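You operate a simulated robot arm through the tools that you are given. There is no shell and no other tool. Be economical: measure what you need, move in short steps, check, and stop when the job is done.

Carry out the task below with a simulated two-armed robot. There is one attempt and no reset: what you move stays moved.

TASK
Draw both seals home and lay both sash pieces in the yellow field.
Fine: hold each piece while the other hand draws its seal up to the red stop; seals first. Drop and damage nothing.
Where things are to end (x, y in the base frame): silver sash piece within 6 cm of [-144, -57]; white sash piece within 6 cm of [-130, -57].
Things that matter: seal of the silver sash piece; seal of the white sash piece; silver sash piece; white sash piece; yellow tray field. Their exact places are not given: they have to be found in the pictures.

It is judged by the outcome, as a careful person would: the job done as asked, and still so three seconds after it is handed in. It fails if anything else is knocked over, pushed out of place, dropped, spilled or broken. A push-on lid holds only when it is set on centred and level and pressed home; a screw cap is set on level and turned clockwise until tight.

THE ROBOT
Two 7-joint arms with two-finger parallel grippers on one trunk, on a base that drives. Base frame: it is fixed to the floor where the robot stands at the start and does not move with it; the origin is under the middle of the robot, x ahead of it, y to its left, z up; the surface under the hand at the start is at about z = 86. Lengths are in cm, angles in rad, forces in N, time in s.
The left shoulder is at the start at [7, 13.3, 115.1], the right one opposite. With the tool pointing down near the work surface each hand reaches from about 18 to 64 cm from the robot's upright axis, wherever it stands, measured 20 degrees to its own side. Places, roughly: seal of the silver sash piece [50, -10, 90]; seal of the white sash piece [60, -10, 90]; silver sash piece (30x5x5 cm) [50, -20, 90]; white sash piece (30x5x5 cm) [60, -20, 90]; yellow tray field [-140, -60, 80]. Payload 1.57 kg a hand.
Tool frame (each hand has its own): the origin (TCP) lies between the finger pads and is the grasp point; the fingertips stand 3 cm ahead of it; z points along the fingers, y is the line along which they close. Largest opening 8 cm; finger width 1.7, thickness 1.2; the body of the gripper, 4 by 8.2 cm, starts 8 cm behind the TCP.
Orientation is told as [roll, pitch, yaw] about the base's x, y, z axes, in that order, counted from this pose: with the fingers straight down and closing along the base's y, the tool's x points along the base's -x, its y along +y and its z along -z.

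THE INTERFACE
- The arms move only by the tool move_arm. It takes "left_motion", "right_motion" or both (then of equal length, played together; a hand with none holds still); each is a list of rows, each an object (a shift or turn left out is 0, a gripper value left out holds the last) with "linear": the shift along the tool's x, y, z in units of 150 mm (1.0 is 150 mm), a list of three; "rot": the turn, a rotation vector about the tool's x, y, z in units of 90 degrees (1.0 is 90 degrees), a list of three; "grip": the opening, from 0 (shut) to 1 (fully open). In form: [{"linear": [tx, ty, tz], "rot": [rx, ry, rz], "grip": grip}, ...]. A call has 1 to 12 rows; each row is the pose to reach, as a shift and turn from the pose commanded when the call began, along the tool's axes at that moment. A call with a number of a shift or a turn outside -1 to 1 is refused whole. Each row takes 0.2 s and may step no farther than 5 cm and 0.15 rad from the row before; otherwise, or with a gripper value out of range, the whole call is refused. Where a pose cannot be reached the arm comes as near as it can. A force on the tool above 40 N (or 10 N above the force at the start of the call, whichever is more), or a blocked arm, ends the call early, and 0.2 s more pass. The fingers move at their own pace (about 15.3 cm/s each) and stop on an object; they squeeze with about 43 N. The grip force told is the motor's: it shows also when the fingers shut on nothing. Time passes only in rows, and 0.2 s behind the last, so rows that repeat a pose let the fingers close. The reply holds the time, the measured pose of the TCP, the force on the tool along the base axes, the opening and the grip force, in the units named above and with some noise, with the torque about the TCP (base axes, N m) and any sound that the robot's microphone picked up.
- Cameras (640 x 400 px; columns grow to the right, rows downward): "scene" is now at [12.7, -4.39, 138.05]; the picture's right is [-0.47, -0.88, 0.00], its down [-0.51, 0.27, -0.82] and it looks along [0.72, -0.39, -0.57] (base axes); focal length 256 px, centre (320, 200). "left" rides on the left gripper at [7.2, 0.7, -12.2] in its tool frame; the picture's right is [-0.09, 1.00, 0.00], its down [-0.84, -0.08, -0.54] and it looks along [-0.54, -0.05, 0.84] (tool axes); focal length 238 px, centre (320, 200). "right" rides on the right gripper at [7.2, -0.7, -12.2] in its tool frame; the picture's right is [0.09, 1.00, 0.00], its down [-0.84, 0.08, -0.54] and it looks along [-0.54, 0.05, 0.84] (tool axes); focal length 238 px, centre (320, 200).
- capture(camera): a new picture of that camera. No time passes.
- raise_lower(by): slides the trunk up (or, below 0, down) by that many cm; the arms and the scene camera ride with it, the base frame stays. It gives what a move gives, with no picture.
- steer(legs): drives the robot by 1 to 6 legs, each [ahead, left, turn to the left] in cm, cm and rad, along the robot's own axes; the way and the turn of a leg run together, so that a leg with both is an arc; at most 150 cm and 3.142 rad a leg. The arms and the cameras ride along, it lands a little off, and it stops where it bumps. It gives what a move gives.
- turn_head(pan, tilt): turns the head with the scene camera to pan (to the left, within 1.501 rad either way) and tilt (down, from -0.506 to 1.204), counted from straight ahead of the robot. It gives what a move gives.
- probe_pixels(camera, pixels): for up to 12 pixels [column, row] of the newest picture of that camera ("zoom" is the newest enlarged one), the place [x, y, z] in the base frame of the surface seen there, good to about 0.3 cm. No time passes.
- zoom(camera, box): a new picture of the part [left, top, right, bottom] of that camera's present view, enlarged. No time passes.
- hand_in(): hands the job in; it is judged then, once.

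Work in short steps. Measure before you move; look again where a grasp or a placing could have gone wrong, and mend it. You have 80 turns and 70 pictures in all, those below and enlarged ones among them. Open the grippers and draw the arms clear of the work before you hand the job in, unless the task says otherwise; then end with one line.

The tools are called after "Emit:" as a command line: name --argument value ..., lists and objects as JSON in quotes. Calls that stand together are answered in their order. move_arm: Moves the arms, as the interface text tells. Its arguments: {"type":"object","properties":{"left_motion":{"type":"array","items":{"type":"object","properties":{"linear":{"type":"array","items":{"type":"number"}},"rot":{"type":"array","items":{"type":"number"}},"grip":{"type":"number"}}}},"right_motion":{"type":"array","items":{"type":"object","properties":{"linear":{"type":"array","items":{"type":"number"}},"rot":{"type":"array","items":{"type":"number"}},"grip":{"type":"number"}}}}},"required":[]} The other tools are called the same way: raise_lower (by) slides the trunk up or down; steer (legs) drives the base; turn_head (pan, tilt) turns the head that bears the scene camera; capture (camera) takes a picture; probe_pixels (camera, pixels) gives the place of the surface under pixels of a picture; zoom (camera, box) takes an enlarged picture of a part of a camera's view; hand_in () hands the job in.

At the start:

```text
clock: 0.0
left_ee_pos: [45.0, 2.3, 110.7]
left_tcp_rot: [0.0, -0.001, 0.0]
left_contact_force: [-0.1, 0.4, 0.0]
left_wrist_torque: [-0.01, -0.01, 0.01]
left_grip_width: 8.03
left_grasp_force: 0.0
right_ee_pos: [35.2, -40.69, 119.49]
right_tcp_rot: [0.0, 0.002, 0.0]
right_contact_force: [-0.1, -0.3, -0.6]
right_wrist_torque: [-0.05, 0.01, 0.0]
right_grip_width: 7.99
right_grasp_force: 0.0
trunk travel left (down, up): [-72.5, 21.5]
robot x, y, heading: [-0.13, 0.38, -0.001]
head pan, tilt: [-0.492, 0.611]
```

scene: 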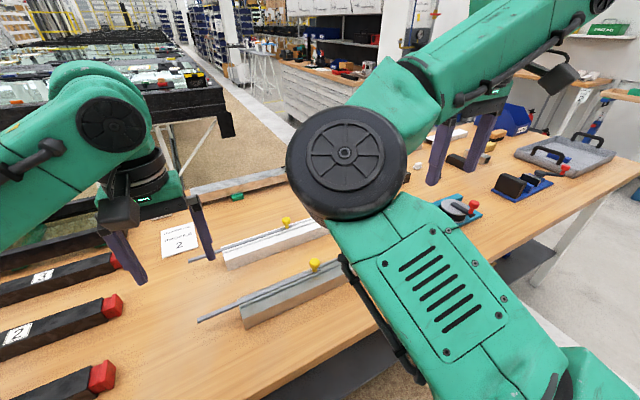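
right: 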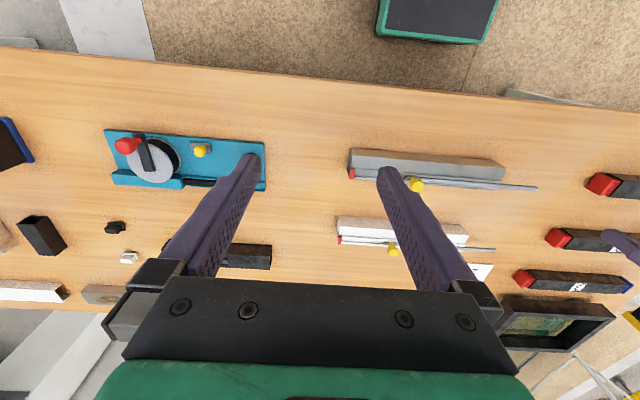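
left: 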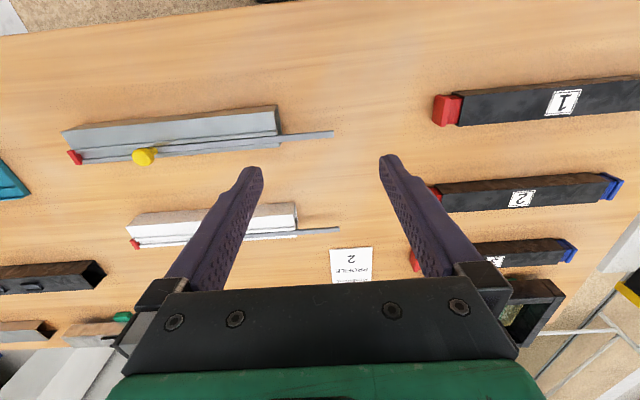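

The pieces show in the left view around (170,135) and (215,225). I zoom in there to see the seals and stops.

Emit:
zoom --camera "left" --box '[40, 90, 360, 290]'

Emit:
zoom --camera "right" --box '[320, 130, 560, 280]'

```text
2.00 times, centred on (200, 190) of left
```

zoom: 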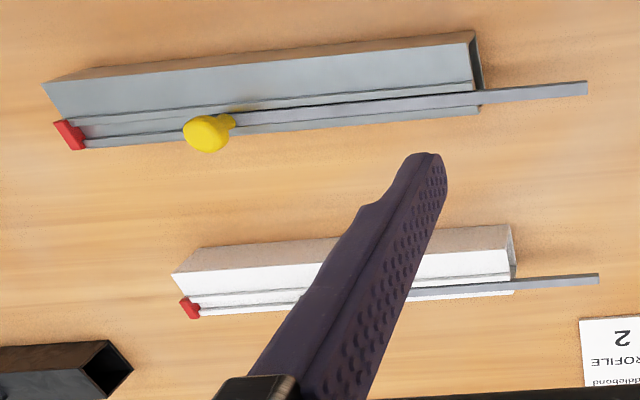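

```text
2.67 times, centred on (440, 205) of right
```

zoom: 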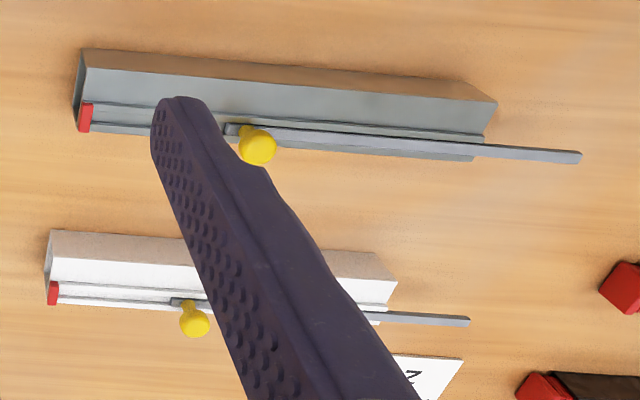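

The seals slide in grooves on the tops, with a yellow knob near the -y end and a red stop beyond it. I measure the key points in both views.

Emit:
probe_pixels --camera "zoom" --pixels '[[258, 148], [232, 128], [88, 105], [88, 128], [100, 80], [480, 105], [490, 120], [475, 158], [578, 157], [400, 100], [350, 145], [82, 70]]'

Emit:
probe_pixels --camera "zoom" --pixels '[[194, 320], [178, 300], [53, 285], [53, 300], [65, 260], [375, 260], [390, 290], [378, 322], [466, 321], [340, 255], [130, 265], [48, 250]]'

Emit:
probe_pixels --camera "left" --pixels '[[145, 156], [72, 153], [78, 163], [66, 133], [276, 108], [278, 143], [333, 134], [130, 240], [135, 248], [295, 205], [297, 234], [200, 128]]'

```text
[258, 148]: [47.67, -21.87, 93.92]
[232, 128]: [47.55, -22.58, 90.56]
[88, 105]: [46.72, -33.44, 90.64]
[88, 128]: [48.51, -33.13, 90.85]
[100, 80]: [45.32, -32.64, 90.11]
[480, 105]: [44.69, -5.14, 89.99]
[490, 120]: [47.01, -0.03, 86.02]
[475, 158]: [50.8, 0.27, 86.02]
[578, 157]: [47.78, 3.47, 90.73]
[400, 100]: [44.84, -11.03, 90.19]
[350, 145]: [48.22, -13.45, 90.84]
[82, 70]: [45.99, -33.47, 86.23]
```

```text
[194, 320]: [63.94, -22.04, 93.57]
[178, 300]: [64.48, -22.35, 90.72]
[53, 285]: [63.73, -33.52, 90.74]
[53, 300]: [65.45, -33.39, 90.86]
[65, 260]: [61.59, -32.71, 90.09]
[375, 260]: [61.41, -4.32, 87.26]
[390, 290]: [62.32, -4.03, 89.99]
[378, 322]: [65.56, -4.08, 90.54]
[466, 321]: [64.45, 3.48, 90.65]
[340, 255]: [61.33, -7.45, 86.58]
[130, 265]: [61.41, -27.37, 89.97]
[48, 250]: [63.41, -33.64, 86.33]
```

```text
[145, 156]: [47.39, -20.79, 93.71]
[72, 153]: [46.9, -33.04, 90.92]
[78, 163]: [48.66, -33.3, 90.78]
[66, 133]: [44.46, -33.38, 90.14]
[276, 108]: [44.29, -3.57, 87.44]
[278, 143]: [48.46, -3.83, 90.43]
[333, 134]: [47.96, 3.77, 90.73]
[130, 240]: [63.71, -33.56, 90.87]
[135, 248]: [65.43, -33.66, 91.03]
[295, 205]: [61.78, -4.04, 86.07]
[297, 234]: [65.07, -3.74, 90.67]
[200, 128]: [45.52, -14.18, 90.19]
```

Both pieces are about 30 cm along y at x 44–49 and 61.5–66, with their tops at z 90. Next I look for the table's front edge and the way to the tray behind.

Emit:
probe_pixels --camera "right" --pixels '[[300, 78], [150, 60], [500, 98], [420, 15], [140, 170], [250, 258]]'

Emit:
turn_head --pan -1.5 --tilt 0.5

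Emit:
capture --camera "scene"

```text
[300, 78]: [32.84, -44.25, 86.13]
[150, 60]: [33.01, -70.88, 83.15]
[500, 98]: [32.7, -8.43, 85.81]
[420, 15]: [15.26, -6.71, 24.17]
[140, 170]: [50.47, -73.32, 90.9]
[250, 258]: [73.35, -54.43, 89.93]
```

```text
clock: 1.3
left_ee_pos: [44.8, 2.18, 110.58]
left_tcp_rot: [0.0, -0.001, -0.001]
left_contact_force: [0.2, 0.2, 0.7]
left_wrist_torque: [0.0, -0.01, 0.01]
left_grip_width: 7.99
left_grasp_force: 0.0
right_ee_pos: [35.31, -40.89, 119.4]
right_tcp_rot: [0.0, 0.002, -0.001]
right_contact_force: [-0.5, 0.1, -0.3]
right_wrist_torque: [-0.02, -0.02, 0.01]
right_grip_width: 8.02
right_grasp_force: 0.0
trunk travel left (down, up): [-72.5, 21.5]
robot x, y, heading: [0.28, -0.07, 0.004]
head pan, tilt: [-1.499, 0.499]
```

```text
64 pictures are left
```

scene: 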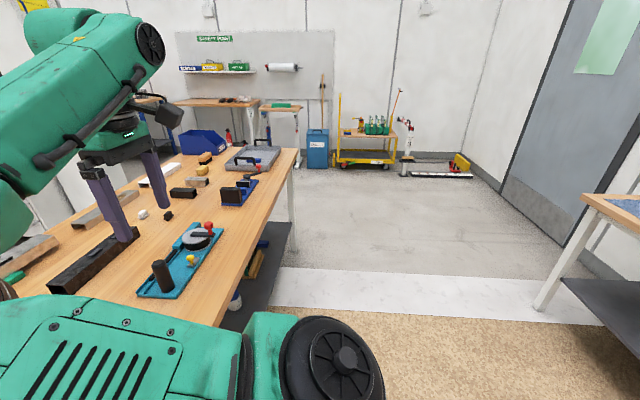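

The tray table shows at the right edge (600,220). I check how far the base front stands from the table edge in the right view.

Emit:
probe_pixels --camera "right" --pixels '[[430, 38], [470, 41], [380, 30], [490, 20], [430, 60]]'

Emit:
probe_pixels --camera "scene" --pixels '[[600, 195], [632, 202], [600, 205], [540, 305], [290, 160], [280, 230], [250, 250]]'

```text
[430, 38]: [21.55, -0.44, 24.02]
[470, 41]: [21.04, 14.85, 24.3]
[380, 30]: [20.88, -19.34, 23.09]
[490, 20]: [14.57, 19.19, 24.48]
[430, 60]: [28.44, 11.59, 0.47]
```

```text
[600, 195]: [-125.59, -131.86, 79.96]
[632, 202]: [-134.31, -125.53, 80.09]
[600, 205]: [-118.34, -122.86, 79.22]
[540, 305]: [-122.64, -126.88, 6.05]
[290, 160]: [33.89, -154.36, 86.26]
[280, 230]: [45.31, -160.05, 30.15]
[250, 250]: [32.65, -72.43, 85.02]
```

The base front is at x≈22 and the table edge at 33, so I drive 8 cm ahead and 14 cm right. That brings both pieces in reach of both hands.

Emit:
steer --legs '[[8, -14, 0]]'

Emit:
turn_head --pan -0.1 --tilt 0.9

Emit:
capture --camera "scene"

```text
clock: 2.7
left_ee_pos: [52.81, -11.44, 110.73]
left_tcp_rot: [-0.001, -0.002, 0.003]
left_contact_force: [-0.1, 0.1, 0.1]
left_wrist_torque: [-0.04, -0.02, 0.01]
left_grip_width: 8.01
left_grasp_force: 0.1
right_ee_pos: [43.21, -54.6, 119.52]
right_tcp_rot: [0.0, -0.001, 0.0]
right_contact_force: [0.1, 0.1, -0.8]
right_wrist_torque: [-0.03, 0.02, 0.03]
right_grip_width: 8.02
right_grasp_force: 0.1
trunk travel left (down, up): [-72.5, 21.5]
robot x, y, heading: [7.55, -13.69, -0.002]
head pan, tilt: [-1.499, 0.499]
```

```text
clock: 4.2
left_ee_pos: [52.79, -11.77, 110.62]
left_tcp_rot: [0.0, 0.001, 0.002]
left_contact_force: [0.4, 0.1, 0.1]
left_wrist_torque: [0.01, 0.02, 0.0]
left_grip_width: 8.02
left_grasp_force: 0.1
right_ee_pos: [43.15, -54.86, 119.5]
right_tcp_rot: [-0.002, 0.002, 0.001]
right_contact_force: [0.4, -0.2, -0.1]
right_wrist_torque: [0.01, 0.01, 0.0]
right_grip_width: 8.02
right_grasp_force: 0.0
trunk travel left (down, up): [-72.5, 21.5]
robot x, y, heading: [7.79, -13.86, 0.001]
head pan, tilt: [-0.099, 0.901]
```

```text
63 pictures are left
```

scene: 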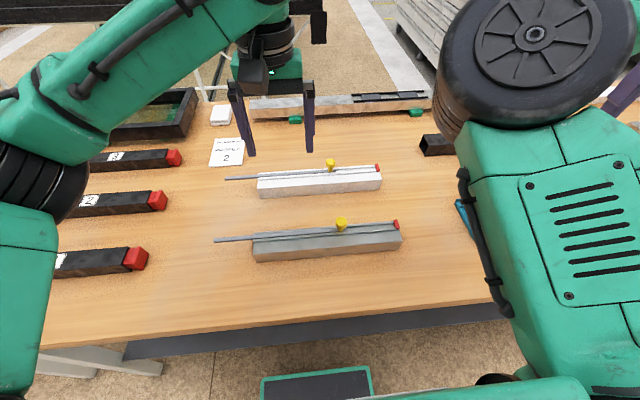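

Clear view: knobs at (341,224) and (331,164). I turn the left hand 90° so it closes along x, over the silver piece's +y end.

Emit:
move_arm --left_motion '[{"linear": [0.037, 0.022, 0], "rot": [0, 0, 0.0909], "grip": 1}, {"linear": [0.074, 0.044, 0], "rot": [0, 0, 0.1818]}, {"linear": [0.111, 0.066, 0], "rot": [0, 0, 0.2727]}, {"linear": [0.148, 0.088, 0], "rot": [0, 0, 0.3636]}, {"linear": [0.185, 0.11, 0], "rot": [0, 0, 0.4545]}, {"linear": [0.222, 0.132, 0], "rot": [0, 0, 0.5455]}, {"linear": [0.259, 0.154, 0], "rot": [0, 0, 0.6364]}, {"linear": [0.296, 0.176, 0], "rot": [0, 0, 0.7273]}, {"linear": [0.333, 0.198, 0], "rot": [0, 0, 0.8182]}, {"linear": [0.37, 0.22, 0], "rot": [0, 0, 0.9091]}, {"linear": [0.407, 0.245, 0], "rot": [0, 0, 1.0]}]'

Emit:
capture --camera "left"

```text
clock: 6.6
left_ee_pos: [46.66, -7.89, 110.68]
left_tcp_rot: [-0.001, 0.0, -1.573]
left_contact_force: [0.1, -0.6, -0.2]
left_wrist_torque: [-0.05, -0.05, 0.02]
left_grip_width: 8.0
left_grasp_force: 0.1
right_ee_pos: [43.15, -54.79, 119.47]
right_tcp_rot: [0.0, 0.0, 0.001]
right_contact_force: [0.9, 0.9, -0.7]
right_wrist_torque: [0.04, 0.01, 0.01]
right_grip_width: 8.01
right_grasp_force: 0.0
trunk travel left (down, up): [-72.5, 21.5]
robot x, y, heading: [8.11, -14.0, -0.002]
head pan, tilt: [-0.099, 0.901]
```

```text
62 pictures are left
```

left: 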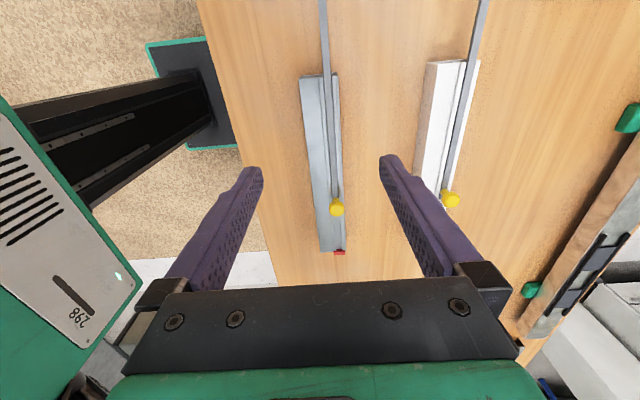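

The silver piece lies between the fingers (300–345 px). I measure its edges for centring.

Emit:
probe_pixels --camera "left" --pixels '[[305, 90], [312, 140], [339, 90], [341, 140], [328, 110], [337, 207], [338, 252], [341, 160], [318, 180], [336, 84]]'

```text
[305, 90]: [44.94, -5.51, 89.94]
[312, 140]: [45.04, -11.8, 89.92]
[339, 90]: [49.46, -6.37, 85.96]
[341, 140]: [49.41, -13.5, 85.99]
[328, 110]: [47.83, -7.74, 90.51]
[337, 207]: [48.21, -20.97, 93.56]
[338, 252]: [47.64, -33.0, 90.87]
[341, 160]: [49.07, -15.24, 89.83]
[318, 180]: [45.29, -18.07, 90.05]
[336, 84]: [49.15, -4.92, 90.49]
```

I lower the left hand around the silver piece and bring the right hand leftwards at height.

Emit:
move_arm --left_motion '[{"linear": [0, 0.015, 0.2]}, {"linear": [0, 0.015, 0.4]}, {"linear": [0, 0.015, 0.6]}, {"linear": [0, 0.015, 0.8]}, {"linear": [0, 0.015, 1.0]}]' --right_motion '[{"linear": [-0.06, 0.2, 0], "grip": 1}, {"linear": [-0.12, 0.4, 0]}, {"linear": [-0.18, 0.6, 0]}, {"linear": [-0.24, 0.8, 0]}, {"linear": [-0.31, 1.0, 0]}]'

Emit:
capture --camera "left"

```text
clock: 7.8
left_ee_pos: [47.02, -7.89, 95.63]
left_tcp_rot: [0.0, -0.001, -1.567]
left_contact_force: [-0.1, 1.0, 0.1]
left_wrist_torque: [-0.05, 0.04, -0.02]
left_grip_width: 8.01
left_grasp_force: 0.0
right_ee_pos: [47.51, -49.15, 121.5]
right_tcp_rot: [-0.004, 0.002, -0.002]
right_contact_force: [-0.5, 0.3, 0.2]
right_wrist_torque: [-0.01, 0.03, 0.0]
right_grip_width: 7.99
right_grasp_force: 0.0
right hand out of reach, approached as far as the arm can: row 2, 3, 4, 5
trunk travel left (down, up): [-72.5, 21.5]
robot x, y, heading: [8.03, -13.83, 0.003]
head pan, tilt: [-0.099, 0.901]
```

```text
61 pictures are left
```

left: 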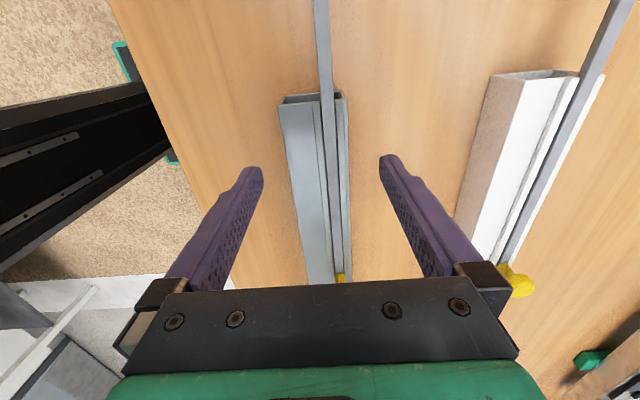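

Right hand isn't able to go in at that height, so I lower it first. The left goes down to its grip height with the piece centred between its fingers.

Emit:
move_arm --left_motion '[{"linear": [0, -0.005, 0.08]}, {"linear": [0, -0.005, 0.16]}, {"linear": [0, -0.005, 0.24]}, {"linear": [0, -0.005, 0.32]}, {"linear": [0, -0.005, 0.39]}]' --right_motion '[{"linear": [0, 0, 0.2]}, {"linear": [0, 0, 0.4]}, {"linear": [0, 0, 0.6]}, {"linear": [0, 0, 0.8]}, {"linear": [0, 0, 1.0]}]'

Emit:
capture --camera "scene"

```text
clock: 9.0
left_ee_pos: [47.12, -7.94, 89.77]
left_tcp_rot: [-0.002, 0.002, -1.568]
left_contact_force: [0.0, 0.4, -0.6]
left_wrist_torque: [-0.01, -0.01, 0.03]
left_grip_width: 7.97
left_grasp_force: 0.2
right_ee_pos: [48.3, -51.51, 106.31]
right_tcp_rot: [-0.001, 0.0, -0.001]
right_contact_force: [0.5, -0.8, -0.6]
right_wrist_torque: [0.01, -0.02, -0.01]
right_grip_width: 8.0
right_grasp_force: 0.0
right hand out of reach, approached as far as the arm can: row 1, 2, 3, 4, 5
trunk travel left (down, up): [-72.5, 21.5]
robot x, y, heading: [8.19, -13.93, -0.002]
head pan, tilt: [-0.099, 0.901]
```

```text
60 pictures are left
```

scene: 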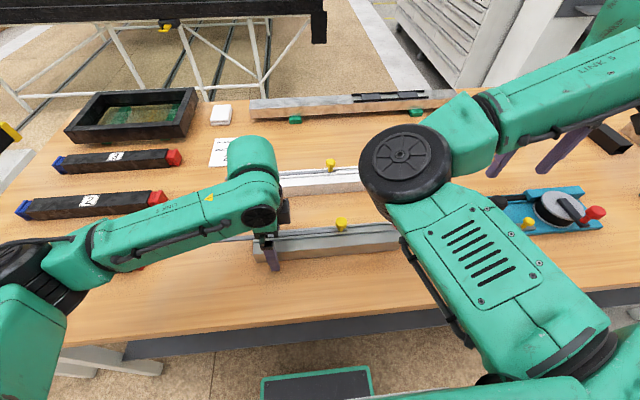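

The right elbow sits inward and limits the hand here. I test whether reaching farther ahead frees it.

Emit:
move_arm --right_motion '[{"linear": [-0.15, 0.0, 0]}, {"linear": [-0.3, 0.0, 0]}, {"linear": [-0.45, 0.0, 0]}, {"linear": [-0.6, 0.0, 0]}, {"linear": [-0.6, 0.15, 0]}, {"linear": [-0.6, 0.3, 0]}, {"linear": [-0.6, 0.45, 0]}, {"linear": [-0.6, 0.6, 0]}]'

Emit:
capture --camera "scene"

```text
clock: 10.8
left_ee_pos: [46.79, -7.98, 89.76]
left_tcp_rot: [0.0, -0.001, -1.569]
left_contact_force: [-0.5, 0.3, 0.1]
left_wrist_torque: [0.0, 0.04, 0.02]
left_grip_width: 7.99
left_grasp_force: 0.1
right_ee_pos: [58.03, -45.58, 106.55]
right_tcp_rot: [0.001, 0.0, -0.001]
right_contact_force: [-0.7, 0.2, -0.1]
right_wrist_torque: [0.02, 0.01, -0.03]
right_grip_width: 7.98
right_grasp_force: 0.1
right hand out of reach, approached as far as the arm can: row 7, 8
trunk travel left (down, up): [-72.5, 21.5]
robot x, y, heading: [7.73, -13.99, -0.0]
head pan, tilt: [-0.099, 0.901]
```

```text
59 pictures are left
```

scene: 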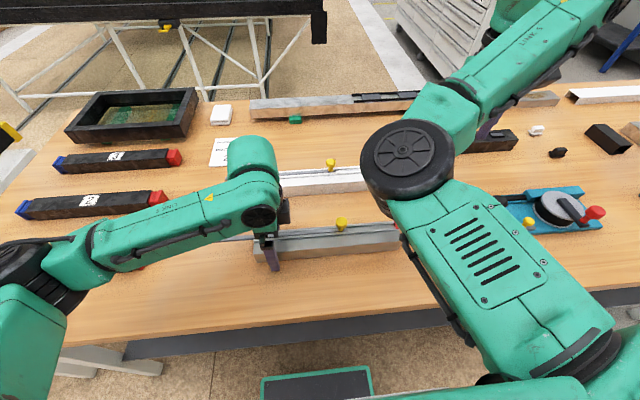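

Reach improves a little. I try turning the right hand clockwise (yaw −90°), which may take the wrist off its limit. The knob can be gripped across x just as well.

Emit:
move_arm --right_motion '[{"rot": [0, 0, 0.0909]}, {"rot": [0, 0, 0.1818]}, {"rot": [0, 0, 0.2727]}, {"rot": [0, 0, 0.3636]}, {"rot": [0, 0, 0.4545]}, {"rot": [0, 0, 0.5455]}, {"rot": [0, 0, 0.6364]}, {"rot": [0, 0, 0.7273]}, {"rot": [0, 0, 0.8182]}, {"rot": [0, 0, 0.9091]}, {"rot": [0, 0, 1.0]}]'

```text
clock: 13.2
left_ee_pos: [46.69, -7.89, 89.92]
left_tcp_rot: [0.002, 0.0, -1.569]
left_contact_force: [0.1, -0.4, -0.1]
left_wrist_torque: [-0.01, -0.01, 0.04]
left_grip_width: 7.97
left_grasp_force: 0.1
right_ee_pos: [43.78, -52.35, 107.1]
right_tcp_rot: [0.005, 0.0, -1.561]
right_contact_force: [-0.6, 0.1, -0.7]
right_wrist_torque: [-0.01, -0.07, 0.0]
right_grip_width: 8.02
right_grasp_force: 0.1
right hand out of reach, approached as far as the arm can: row 7, 8, 9, 10, 11
trunk travel left (down, up): [-72.5, 21.5]
robot x, y, heading: [7.86, -14.14, 0.001]
head pan, tilt: [-0.099, 0.901]
```

Worse, so the limit lies the other way. I turn it counter-clockwise back through yaw 0.

Emit:
move_arm --right_motion '[{"linear": [0, 0.06, 0], "rot": [0, 0, -0.0909]}, {"linear": [0, 0.12, 0], "rot": [0, 0, -0.1818]}, {"linear": [0, 0.18, 0], "rot": [0, 0, -0.2727]}, {"linear": [0, 0.24, 0], "rot": [0, 0, -0.3636]}, {"linear": [0, 0.3, 0], "rot": [0, 0, -0.4545]}, {"linear": [0, 0.36, 0], "rot": [0, 0, -0.5455]}, {"linear": [0, 0.42, 0], "rot": [0, 0, -0.6364]}, {"linear": [0, 0.48, 0], "rot": [0, 0, -0.7273]}, {"linear": [0, 0.54, 0], "rot": [0, 0, -0.8182]}, {"linear": [0, 0.6, 0], "rot": [0, 0, -0.9091]}, {"linear": [0, 0.66, 0], "rot": [0, 0, -1.0]}]'

Emit:
move_arm --right_motion '[{"rot": [0, 0, -0.0909]}, {"rot": [0, 0, -0.1818]}, {"rot": [0, 0, -0.2727]}, {"rot": [0, 0, -0.3636]}, {"rot": [0, 0, -0.4545]}, {"rot": [0, 0, -0.5455]}, {"rot": [0, 0, -0.6364]}, {"rot": [0, 0, -0.7273]}, {"rot": [0, 0, -0.8182]}, {"rot": [0, 0, -0.9091]}, {"rot": [0, 0, -1.0]}]'

Emit:
capture --camera "scene"

```text
clock: 15.6
left_ee_pos: [47.02, -7.94, 89.79]
left_tcp_rot: [0.0, 0.0, -1.569]
left_contact_force: [-0.2, 0.8, 0.2]
left_wrist_torque: [0.02, 0.0, -0.03]
left_grip_width: 7.99
left_grasp_force: 0.2
right_ee_pos: [54.27, -52.47, 106.92]
right_tcp_rot: [0.0, 0.001, 0.004]
right_contact_force: [0.5, 0.5, -0.4]
right_wrist_torque: [-0.02, -0.01, 0.01]
right_grip_width: 8.0
right_grasp_force: 0.1
trunk travel left (down, up): [-72.5, 21.5]
robot x, y, heading: [8.25, -13.86, 0.006]
head pan, tilt: [-0.099, 0.901]
```

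```text
clock: 18.0
left_ee_pos: [46.89, -8.02, 89.85]
left_tcp_rot: [0.0, 0.0, -1.569]
left_contact_force: [-0.7, -0.7, 0.3]
left_wrist_torque: [0.03, 0.02, 0.03]
left_grip_width: 8.01
left_grasp_force: 0.0
right_ee_pos: [54.22, -52.53, 106.94]
right_tcp_rot: [0.001, -0.001, 1.573]
right_contact_force: [1.2, -1.1, 0.0]
right_wrist_torque: [0.01, 0.0, 0.0]
right_grip_width: 7.98
right_grasp_force: 0.1
trunk travel left (down, up): [-72.5, 21.5]
robot x, y, heading: [7.45, -13.73, -0.004]
head pan, tilt: [-0.099, 0.901]
```

```text
58 pictures are left
```

scene: 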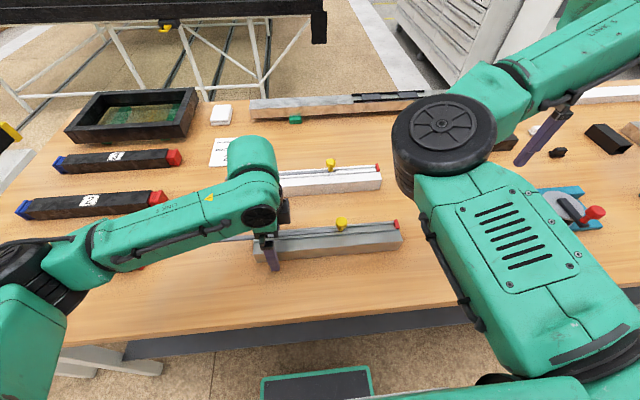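

At yaw +90° it reaches fully. Now I move it inwards (+y) by 15 cm and see.

Emit:
move_arm --right_motion '[{"linear": [-0.2, 0.05, 0]}, {"linear": [-0.4, 0.1, 0]}, {"linear": [-0.6, 0.15, 0]}, {"linear": [-0.8, 0.2, 0]}, {"linear": [-1.0, 0.25, 0]}]'

Emit:
capture --camera "scene"

```text
clock: 19.2
left_ee_pos: [46.99, -7.99, 89.83]
left_tcp_rot: [-0.001, 0.001, -1.569]
left_contact_force: [-0.3, -0.1, -0.7]
left_wrist_torque: [0.01, -0.01, 0.01]
left_grip_width: 7.99
left_grasp_force: 0.1
right_ee_pos: [56.52, -46.87, 107.28]
right_tcp_rot: [0.002, -0.001, 1.571]
right_contact_force: [0.1, -0.3, 0.3]
right_wrist_torque: [0.01, -0.03, 0.02]
right_grip_width: 8.01
right_grasp_force: 0.1
right hand out of reach, approached as far as the arm can: row 2, 3, 4, 5
trunk travel left (down, up): [-72.5, 21.5]
robot x, y, heading: [8.05, -13.52, 0.003]
head pan, tilt: [-0.099, 0.901]
```

```text
57 pictures are left
```

scene: 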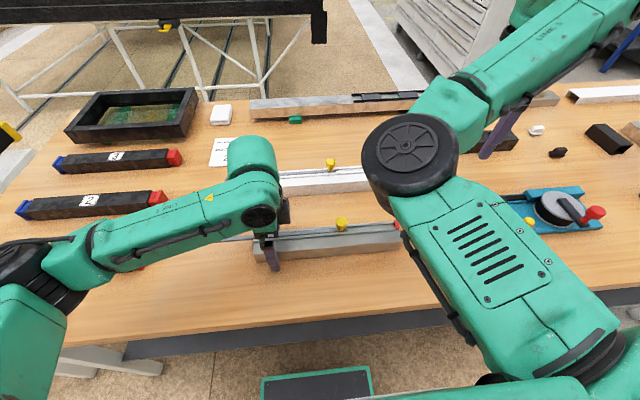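

Same boundary with any yaw, so it's a height matter (hand near shoulder level). Spot below is bare table, so I lower the right hand to z≈97 and then try inwards.

Emit:
move_arm --right_motion '[{"linear": [0, 0, 0.17]}, {"linear": [0, 0, 0.34]}, {"linear": [0, 0, 0.51]}, {"linear": [0, 0, 0.68]}, {"linear": [-0.2, 0, 0.68]}, {"linear": [-0.4, 0, 0.68]}, {"linear": [-0.6, 0, 0.68]}]'

Emit:
capture --camera "scene"

```text
clock: 20.8
left_ee_pos: [46.87, -8.0, 89.83]
left_tcp_rot: [-0.001, -0.002, -1.57]
left_contact_force: [-0.3, 0.3, 0.3]
left_wrist_torque: [0.02, 0.02, -0.04]
left_grip_width: 7.99
left_grasp_force: 0.1
right_ee_pos: [60.36, -40.3, 95.4]
right_tcp_rot: [0.003, 0.001, 1.572]
right_contact_force: [-0.3, 1.0, 0.4]
right_wrist_torque: [-0.03, 0.06, 0.01]
right_grip_width: 8.0
right_grasp_force: 0.2
right hand out of reach, approached as far as the arm can: row 5, 6, 7
trunk travel left (down, up): [-72.5, 21.5]
robot x, y, heading: [7.54, -13.95, 0.004]
head pan, tilt: [-0.099, 0.901]
```

```text
56 pictures are left
```

scene: 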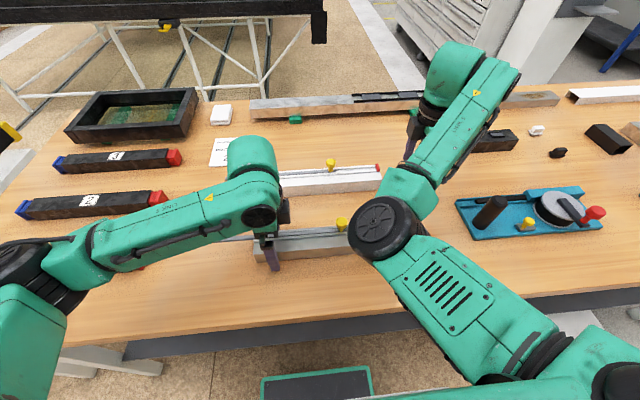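

Lower relative to the shoulder helps clearly. I raise the trunk 15 cm, so that the hands work farther below the shoulders.

Emit:
raise_lower --by 15

Emit:
move_arm --right_motion '[{"linear": [0, 0, 0.2]}, {"linear": [0, 0, 0.4]}, {"linear": [0, 0, 0.6]}, {"linear": [-0.2, 0, 0.65]}, {"linear": [-0.4, 0, 0.65]}, {"linear": [-0.6, 0, 0.65]}]'

Emit:
capture --camera "scene"

```text
clock: 22.6
left_ee_pos: [46.81, -8.03, 104.75]
left_tcp_rot: [-0.001, 0.0, -1.568]
left_contact_force: [0.3, 0.4, -0.4]
left_wrist_torque: [0.01, -0.02, 0.01]
left_grip_width: 8.0
left_grasp_force: 0.0
right_ee_pos: [60.21, -40.31, 110.41]
right_tcp_rot: [0.001, 0.0, 1.569]
right_contact_force: [-0.1, -0.4, 0.3]
right_wrist_torque: [-0.03, 0.03, 0.0]
right_grip_width: 7.98
right_grasp_force: 0.1
trunk travel left (down, up): [-87.5, 6.5]
robot x, y, heading: [7.89, -14.12, -0.002]
head pan, tilt: [-0.099, 0.901]
```

```text
clock: 24.0
left_ee_pos: [46.94, -7.96, 104.8]
left_tcp_rot: [0.0, 0.0, -1.568]
left_contact_force: [-0.4, 0.1, 0.5]
left_wrist_torque: [0.01, 0.05, -0.02]
left_grip_width: 8.0
left_grasp_force: 0.0
right_ee_pos: [60.73, -32.59, 101.53]
right_tcp_rot: [-0.017, 0.015, 1.548]
right_contact_force: [0.0, -0.1, 0.7]
right_wrist_torque: [-0.01, -0.03, -0.01]
right_grip_width: 8.02
right_grasp_force: 0.1
trunk travel left (down, up): [-87.5, 6.5]
robot x, y, heading: [7.82, -14.18, -0.001]
head pan, tilt: [-0.099, 0.901]
```

```text
55 pictures are left
```

scene: 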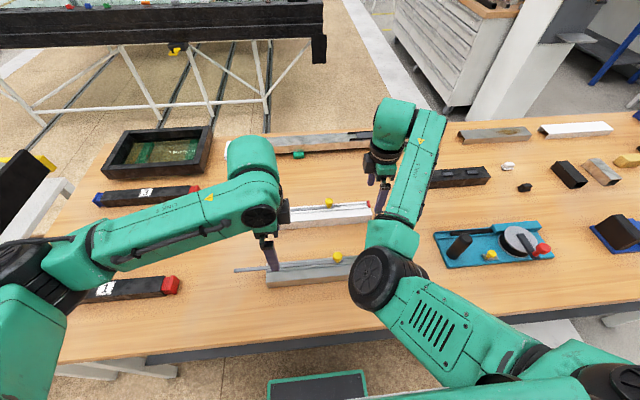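

It now moves freely. I lower the left hand onto the silver piece again and bring the right hand above the silver knob (47.9,−21.3).

Emit:
move_arm --left_motion '[{"linear": [0, 0, 0.2]}, {"linear": [0, 0, 0.4]}, {"linear": [0, 0, 0.6]}, {"linear": [0, 0, 0.8]}, {"linear": [0, 0, 1.0]}, {"linear": [0, 0, 1.0]}, {"linear": [0, 0, 1.0]}]' --right_motion '[{"linear": [-0.06, 0.14, 0]}, {"linear": [-0.12, 0.28, 0]}, {"linear": [-0.2, 0.42, 0]}, {"linear": [-0.28, 0.56, 0]}, {"linear": [-0.4, 0.7, 0]}, {"linear": [-0.55, 0.84, 0]}, {"linear": [-0.68, 0.84, 0]}]'

Emit:
capture --camera "scene"

Emit:
capture --camera "right"

```text
clock: 25.4
left_ee_pos: [46.76, -7.76, 89.97]
left_tcp_rot: [0.0, -0.004, -1.57]
left_contact_force: [-0.5, -0.2, 0.3]
left_wrist_torque: [-0.02, -0.03, -0.02]
left_grip_width: 8.0
left_grasp_force: 0.1
right_ee_pos: [56.93, -29.77, 105.96]
right_tcp_rot: [-0.275, 0.147, 1.493]
right_contact_force: [-0.1, 0.5, 0.6]
right_wrist_torque: [-0.01, 0.0, -0.03]
right_grip_width: 8.01
right_grasp_force: 0.1
right hand out of reach, approached as far as the arm can: row 2, 3, 4, 5, 6, 7
trunk travel left (down, up): [-87.5, 6.5]
robot x, y, heading: [7.82, -13.65, -0.001]
head pan, tilt: [-0.099, 0.901]
stopped in row 7 (right hand): the arm was blocked; the commanded pose is now the measured one
```

```text
54 pictures are left
```

scene: 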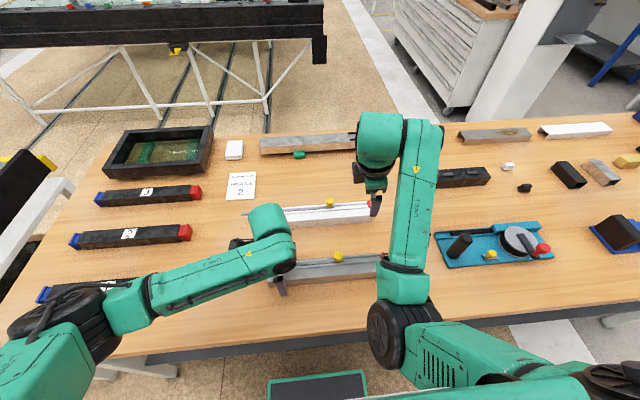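

```text
53 pictures are left
```

right: 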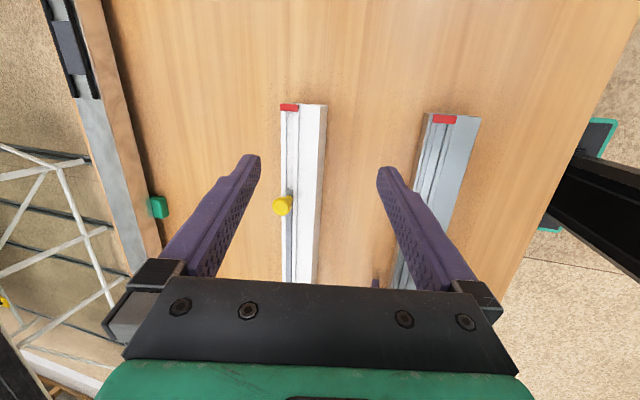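

The right elbow has dropped near the table edge at (390,330). I check where it stands before moving anything.

Emit:
probe_pixels --camera "scene" --pixels '[[385, 340], [405, 285], [425, 135], [380, 130], [375, 210], [480, 375], [415, 200], [400, 320]]'

Emit:
turn_head --pan -0.5 --tilt 1.15

Emit:
capture --camera "scene"

```text
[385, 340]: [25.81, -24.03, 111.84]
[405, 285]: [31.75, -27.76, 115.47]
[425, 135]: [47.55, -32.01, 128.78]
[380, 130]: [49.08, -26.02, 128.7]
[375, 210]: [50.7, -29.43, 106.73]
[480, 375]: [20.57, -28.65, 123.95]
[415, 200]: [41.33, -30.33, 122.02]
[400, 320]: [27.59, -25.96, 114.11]
```

```text
clock: 26.3
left_ee_pos: [46.89, -8.04, 89.79]
left_tcp_rot: [-0.002, 0.0, -1.571]
left_contact_force: [0.9, 0.6, -0.3]
left_wrist_torque: [0.0, 0.02, 0.0]
left_grip_width: 8.02
left_grasp_force: 0.1
right_ee_pos: [57.04, -30.01, 105.79]
right_tcp_rot: [-0.274, 0.143, 1.495]
right_contact_force: [0.5, 1.1, 0.6]
right_wrist_torque: [0.01, 0.01, 0.01]
right_grip_width: 8.01
right_grasp_force: 0.2
trunk travel left (down, up): [-87.5, 6.5]
robot x, y, heading: [8.04, -14.14, -0.001]
head pan, tilt: [-0.499, 1.15]
```

```text
52 pictures are left
```

scene: 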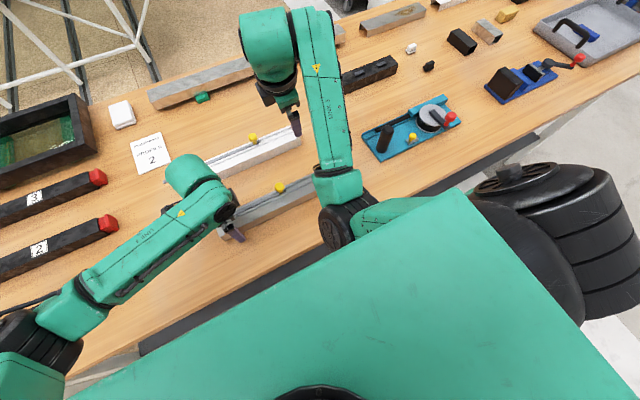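

The arm is folded over its wrist here: I shifted too far right for the right hand. I back the right hand outwards and level it again, lift the left hand, and then put the base farther left and back.

Emit:
move_arm --left_motion '[{"linear": [0, 0, -0.2]}, {"linear": [0, 0, -0.4]}, {"linear": [0, 0, -0.6]}, {"linear": [0, 0, -0.8]}, {"linear": [0, 0, -1.0]}]' --right_motion '[{"linear": [0.15, 0, 0]}, {"linear": [0.3, 0, 0], "rot": [-0.045, -0.023, -0.01]}, {"linear": [0.45, 0, 0], "rot": [-0.09, -0.046, -0.02]}, {"linear": [0.6, 0, 0], "rot": [-0.135, -0.07, -0.03]}, {"linear": [0.7, 0, 0], "rot": [-0.175, -0.091, -0.038]}]'

Emit:
steer --legs '[[-7, 18, 0]]'

Emit:
turn_head --pan -0.4 --tilt 0.9

Emit:
capture --camera "scene"

```text
clock: 27.5
left_ee_pos: [46.86, -7.89, 104.95]
left_tcp_rot: [0.0, 0.0, -1.569]
left_contact_force: [-0.5, 0.1, 0.0]
left_wrist_torque: [0.02, -0.03, 0.01]
left_grip_width: 7.99
left_grasp_force: 0.2
right_ee_pos: [57.61, -41.04, 106.45]
right_tcp_rot: [0.01, 0.005, 1.578]
right_contact_force: [0.2, 0.5, 0.5]
right_wrist_torque: [0.01, 0.01, 0.0]
right_grip_width: 7.99
right_grasp_force: 0.1
right hand out of reach, approached as far as the arm can: row 3, 4, 5
trunk travel left (down, up): [-87.5, 6.5]
robot x, y, heading: [8.11, -14.18, 0.0]
head pan, tilt: [-0.499, 1.15]
```

```text
clock: 29.1
left_ee_pos: [39.97, 10.18, 104.81]
left_tcp_rot: [-0.002, 0.003, -1.57]
left_contact_force: [0.3, -0.5, -0.2]
left_wrist_torque: [0.03, 0.01, 0.03]
left_grip_width: 8.0
left_grasp_force: 0.0
right_ee_pos: [50.6, -23.17, 106.37]
right_tcp_rot: [0.01, 0.005, 1.574]
right_contact_force: [-0.7, -0.4, 1.2]
right_wrist_torque: [0.02, 0.01, 0.03]
right_grip_width: 7.99
right_grasp_force: 0.2
trunk travel left (down, up): [-87.5, 6.5]
robot x, y, heading: [0.65, 4.36, -0.002]
head pan, tilt: [-0.499, 1.15]
```

```text
clock: 29.8
left_ee_pos: [39.96, 10.26, 104.9]
left_tcp_rot: [0.001, 0.0, -1.572]
left_contact_force: [0.0, -0.1, -0.4]
left_wrist_torque: [0.03, -0.03, -0.01]
left_grip_width: 7.97
left_grasp_force: 0.0
right_ee_pos: [50.51, -22.89, 106.53]
right_tcp_rot: [0.006, 0.009, 1.574]
right_contact_force: [0.2, -0.1, 1.0]
right_wrist_torque: [-0.02, -0.01, 0.03]
right_grip_width: 8.0
right_grasp_force: 0.1
trunk travel left (down, up): [-87.5, 6.5]
robot x, y, heading: [0.86, 4.37, -0.003]
head pan, tilt: [-0.4, 0.901]
```

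```text
51 pictures are left
```

scene: 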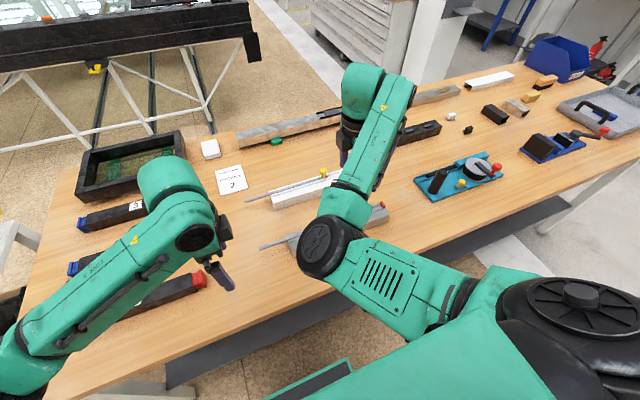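

The right hand is now just above the silver knob. I lower it to z≈98, centring on (47.9,−21.4), and look.

Emit:
move_arm --right_motion '[{"linear": [0, 0, 0.15]}, {"linear": [0, 0, 0.3]}, {"linear": [0, 0.05, 0.45]}, {"linear": [-0.05, 0.11, 0.55]}, {"linear": [-0.107, 0.173, 0.55]}, {"linear": [-0.107, 0.173, 0.55]}]'

Emit:
capture --camera "right"

Emit:
capture --camera "scene"

```text
clock: 31.4
left_ee_pos: [39.82, 10.25, 104.88]
left_tcp_rot: [0.0, 0.0, -1.57]
left_contact_force: [0.0, 0.2, 0.4]
left_wrist_torque: [0.03, 0.0, 0.01]
left_grip_width: 8.01
left_grasp_force: 0.0
right_ee_pos: [48.37, -24.42, 99.56]
right_tcp_rot: [-0.017, 0.052, 1.533]
right_contact_force: [0.3, -0.2, -0.2]
right_wrist_torque: [0.0, 0.06, 0.01]
right_grip_width: 7.99
right_grasp_force: 0.0
trunk travel left (down, up): [-87.5, 6.5]
robot x, y, heading: [0.91, 4.36, 0.003]
head pan, tilt: [-0.4, 0.901]
stopped in row 6 (right hand): the arm was blocked; the commanded pose is now the measured one
```

```text
50 pictures are left
```

right: 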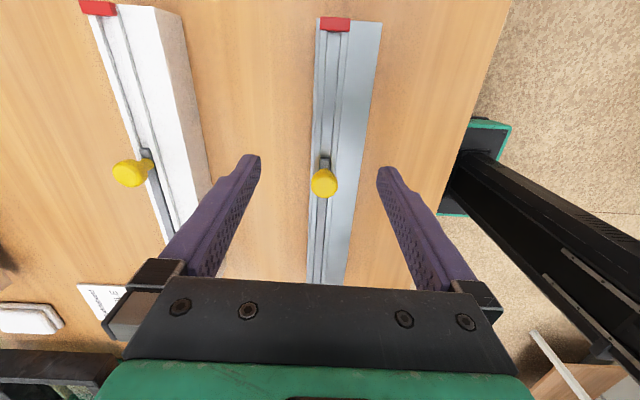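

```text
49 pictures are left
```

scene: 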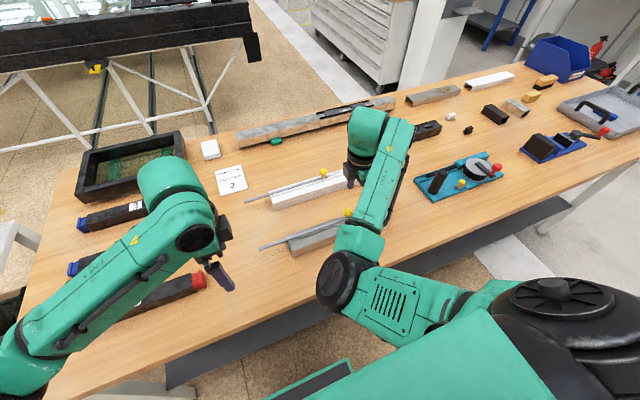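

The arm is near its fold limit here; it does better farther out. I back the base 6 cm so the knob lies farther ahead, then reach out to it again.

Emit:
steer --legs '[[-6, 0, 0]]'

Emit:
move_arm --right_motion '[{"linear": [0, -0.1, 0], "rot": [0, 0, -0.02]}, {"linear": [-0.05, -0.2, 0], "rot": [-0.03, -0.01, -0.025]}, {"linear": [-0.1, -0.3, 0], "rot": [-0.033, -0.011, -0.025]}, {"linear": [-0.15, -0.36, 0.05], "rot": [-0.033, -0.011, -0.025]}, {"linear": [-0.19, -0.36, 0.1], "rot": [-0.033, -0.011, -0.025]}]'

Emit:
capture --camera "right"

```text
clock: 32.4
left_ee_pos: [34.35, 10.29, 104.6]
left_tcp_rot: [-0.008, -0.002, -1.57]
left_contact_force: [0.7, 0.3, -0.8]
left_wrist_torque: [0.01, 0.07, -0.02]
left_grip_width: 8.0
left_grasp_force: 0.0
right_ee_pos: [42.95, -24.42, 99.1]
right_tcp_rot: [-0.01, 0.051, 1.536]
right_contact_force: [0.6, 0.3, -0.8]
right_wrist_torque: [0.0, 0.05, 0.0]
right_grip_width: 7.99
right_grasp_force: 0.0
trunk travel left (down, up): [-87.5, 6.5]
robot x, y, heading: [-4.82, 3.99, -0.001]
head pan, tilt: [-0.4, 0.901]
```

```text
clock: 33.6
left_ee_pos: [34.09, 10.2, 104.87]
left_tcp_rot: [-0.002, -0.001, -1.571]
left_contact_force: [-0.6, -0.4, 0.5]
left_wrist_torque: [0.0, 0.06, 0.0]
left_grip_width: 7.98
left_grasp_force: 0.1
right_ee_pos: [47.82, -21.69, 97.82]
right_tcp_rot: [0.041, 0.034, 1.574]
right_contact_force: [1.1, -0.3, 0.0]
right_wrist_torque: [-0.02, 0.01, -0.03]
right_grip_width: 8.0
right_grasp_force: 0.2
trunk travel left (down, up): [-87.5, 6.5]
robot x, y, heading: [-4.72, 4.1, 0.002]
head pan, tilt: [-0.4, 0.901]
```

```text
48 pictures are left
```

right: 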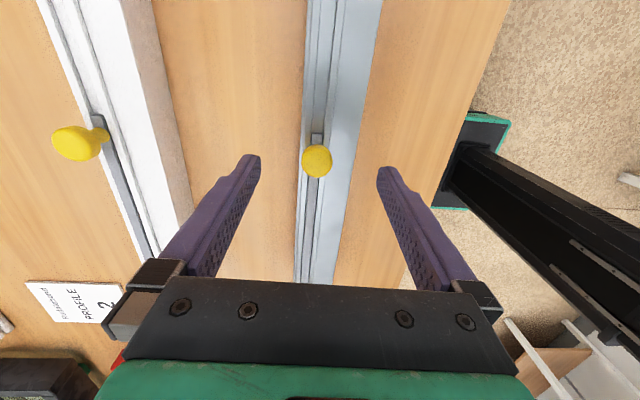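

The right hand is now well over the knob (316,160) with no reach trouble. I check where the right elbow stands before bringing the left in.

Emit:
capture --camera "scene"

```text
47 pictures are left
```

scene: 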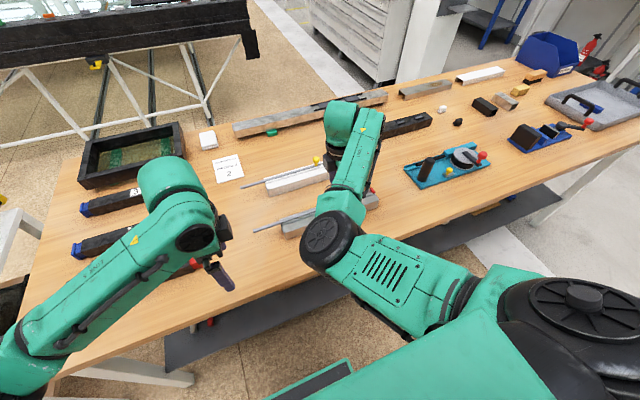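

Emit:
probe_pixels --camera "scene" --pixels '[[320, 245], [345, 205], [340, 125], [370, 130], [195, 240], [150, 190], [225, 275], [310, 262], [185, 170], [120, 260]]'

```text
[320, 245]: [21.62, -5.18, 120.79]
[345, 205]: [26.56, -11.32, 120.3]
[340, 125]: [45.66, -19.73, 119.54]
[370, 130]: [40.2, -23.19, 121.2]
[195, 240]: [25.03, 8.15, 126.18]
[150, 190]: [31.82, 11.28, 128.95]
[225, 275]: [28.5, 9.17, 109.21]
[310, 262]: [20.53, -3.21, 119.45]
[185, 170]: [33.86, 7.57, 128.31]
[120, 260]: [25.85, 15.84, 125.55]
```

The right elbow is at (21,−5,119), so I bring the left hand in low: first to (46.9,+3) at height, then down, then slide −y along the piece to hold near its end.

Emit:
move_arm --left_motion '[{"linear": [-0.08, 0.17, 0]}, {"linear": [-0.16, 0.34, 0]}, {"linear": [-0.24, 0.51, 0]}, {"linear": [-0.32, 0.68, 0]}, {"linear": [-0.48, 0.85, 0]}, {"linear": [-0.48, 0.85, 0.25]}, {"linear": [-0.48, 0.85, 0.5]}, {"linear": [-0.48, 0.85, 0.75]}, {"linear": [-0.48, 0.85, 0.9]}, {"linear": [-0.48, 0.85, 1.0]}]'

Emit:
capture --camera "left"

Emit:
capture --camera "scene"

```text
clock: 35.8
left_ee_pos: [46.65, 2.99, 89.92]
left_tcp_rot: [-0.001, -0.001, -1.57]
left_contact_force: [-0.1, -0.8, 0.1]
left_wrist_torque: [0.04, 0.02, 0.02]
left_grip_width: 8.0
left_grasp_force: 0.1
right_ee_pos: [47.85, -21.9, 97.9]
right_tcp_rot: [0.04, 0.035, 1.573]
right_contact_force: [0.7, -0.8, -0.6]
right_wrist_torque: [0.0, 0.0, -0.01]
right_grip_width: 8.0
right_grasp_force: 0.0
trunk travel left (down, up): [-87.5, 6.5]
robot x, y, heading: [-5.12, 4.5, 0.002]
head pan, tilt: [-0.4, 0.901]
```

```text
46 pictures are left
```

left: 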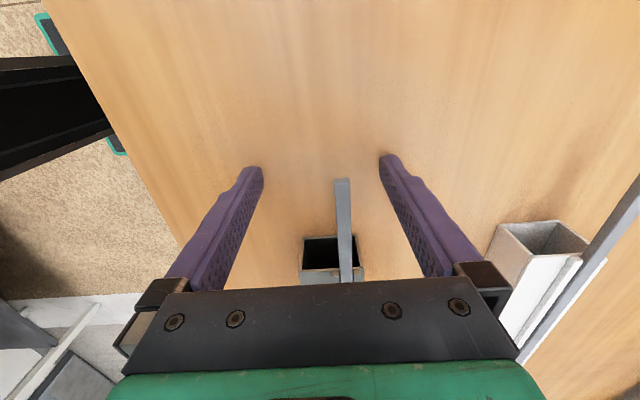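

```text
45 pictures are left
```

scene: 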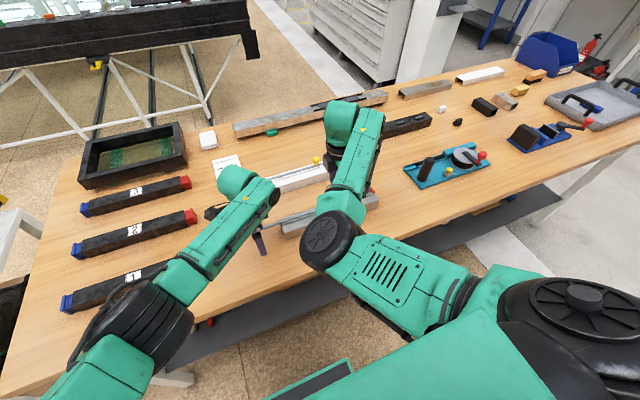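

The left hand is low and clear. I slide it 8.3 cm in −y over the piece's end; in the same call the right goes down on the knob (TCP z≈94.6).

Emit:
move_arm --left_motion '[{"linear": [-0.14, 0.01, 0]}, {"linear": [-0.28, 0.01, 0]}, {"linear": [-0.42, 0.01, 0]}, {"linear": [-0.56, 0.01, 0]}, {"linear": [-0.56, 0.01, 0]}, {"linear": [-0.56, 0.01, 0], "grip": 0}, {"linear": [-0.56, 0.01, 0]}, {"linear": [-0.56, 0.01, 0]}]' --right_motion '[{"linear": [0, 0, 0.05]}, {"linear": [-0.015, 0, 0.1], "rot": [0.013, -0.011, 0]}, {"linear": [-0.03, 0, 0.15], "rot": [0.026, -0.022, 0]}, {"linear": [-0.03, 0, 0.2], "rot": [0.026, -0.022, 0]}, {"linear": [-0.03, 0, 0.22], "rot": [0.026, -0.022, 0]}, {"linear": [-0.03, 0, 0.22], "rot": [0.026, -0.022, 0]}, {"linear": [-0.03, 0, 0.22], "rot": [0.026, -0.022, 0]}, {"linear": [-0.03, 0, 0.22], "rot": [0.026, -0.022, 0]}]'

Emit:
capture --camera "right"

Emit:
capture --camera "scene"

```text
clock: 37.6
left_ee_pos: [45.75, -3.8, 91.34]
left_tcp_rot: [-0.001, 0.0, -1.569]
left_contact_force: [1.2, 1.3, -0.4]
left_wrist_torque: [0.66, -0.01, 0.07]
left_grip_width: 4.98
left_grasp_force: 42.8
left hand out of reach, approached as far as the arm can: row 2, 3, 4, 5, 6, 7, 8
right_ee_pos: [47.72, -21.36, 94.59]
right_tcp_rot: [-0.002, -0.002, 1.573]
right_contact_force: [-0.4, -0.5, -0.5]
right_wrist_torque: [0.01, -0.01, 0.01]
right_grip_width: 7.98
right_grasp_force: 0.0
trunk travel left (down, up): [-87.5, 6.5]
robot x, y, heading: [-4.78, 4.34, -0.003]
head pan, tilt: [-0.4, 0.901]
```

```text
44 pictures are left
```

right: 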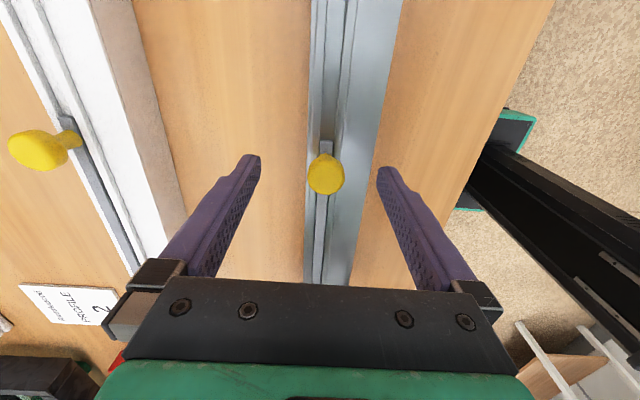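

```text
43 pictures are left
```

scene: 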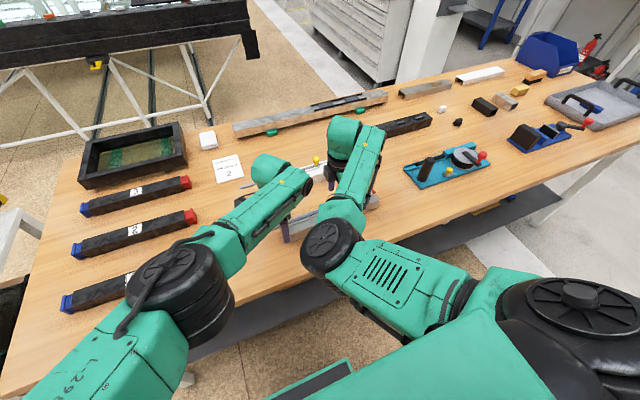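

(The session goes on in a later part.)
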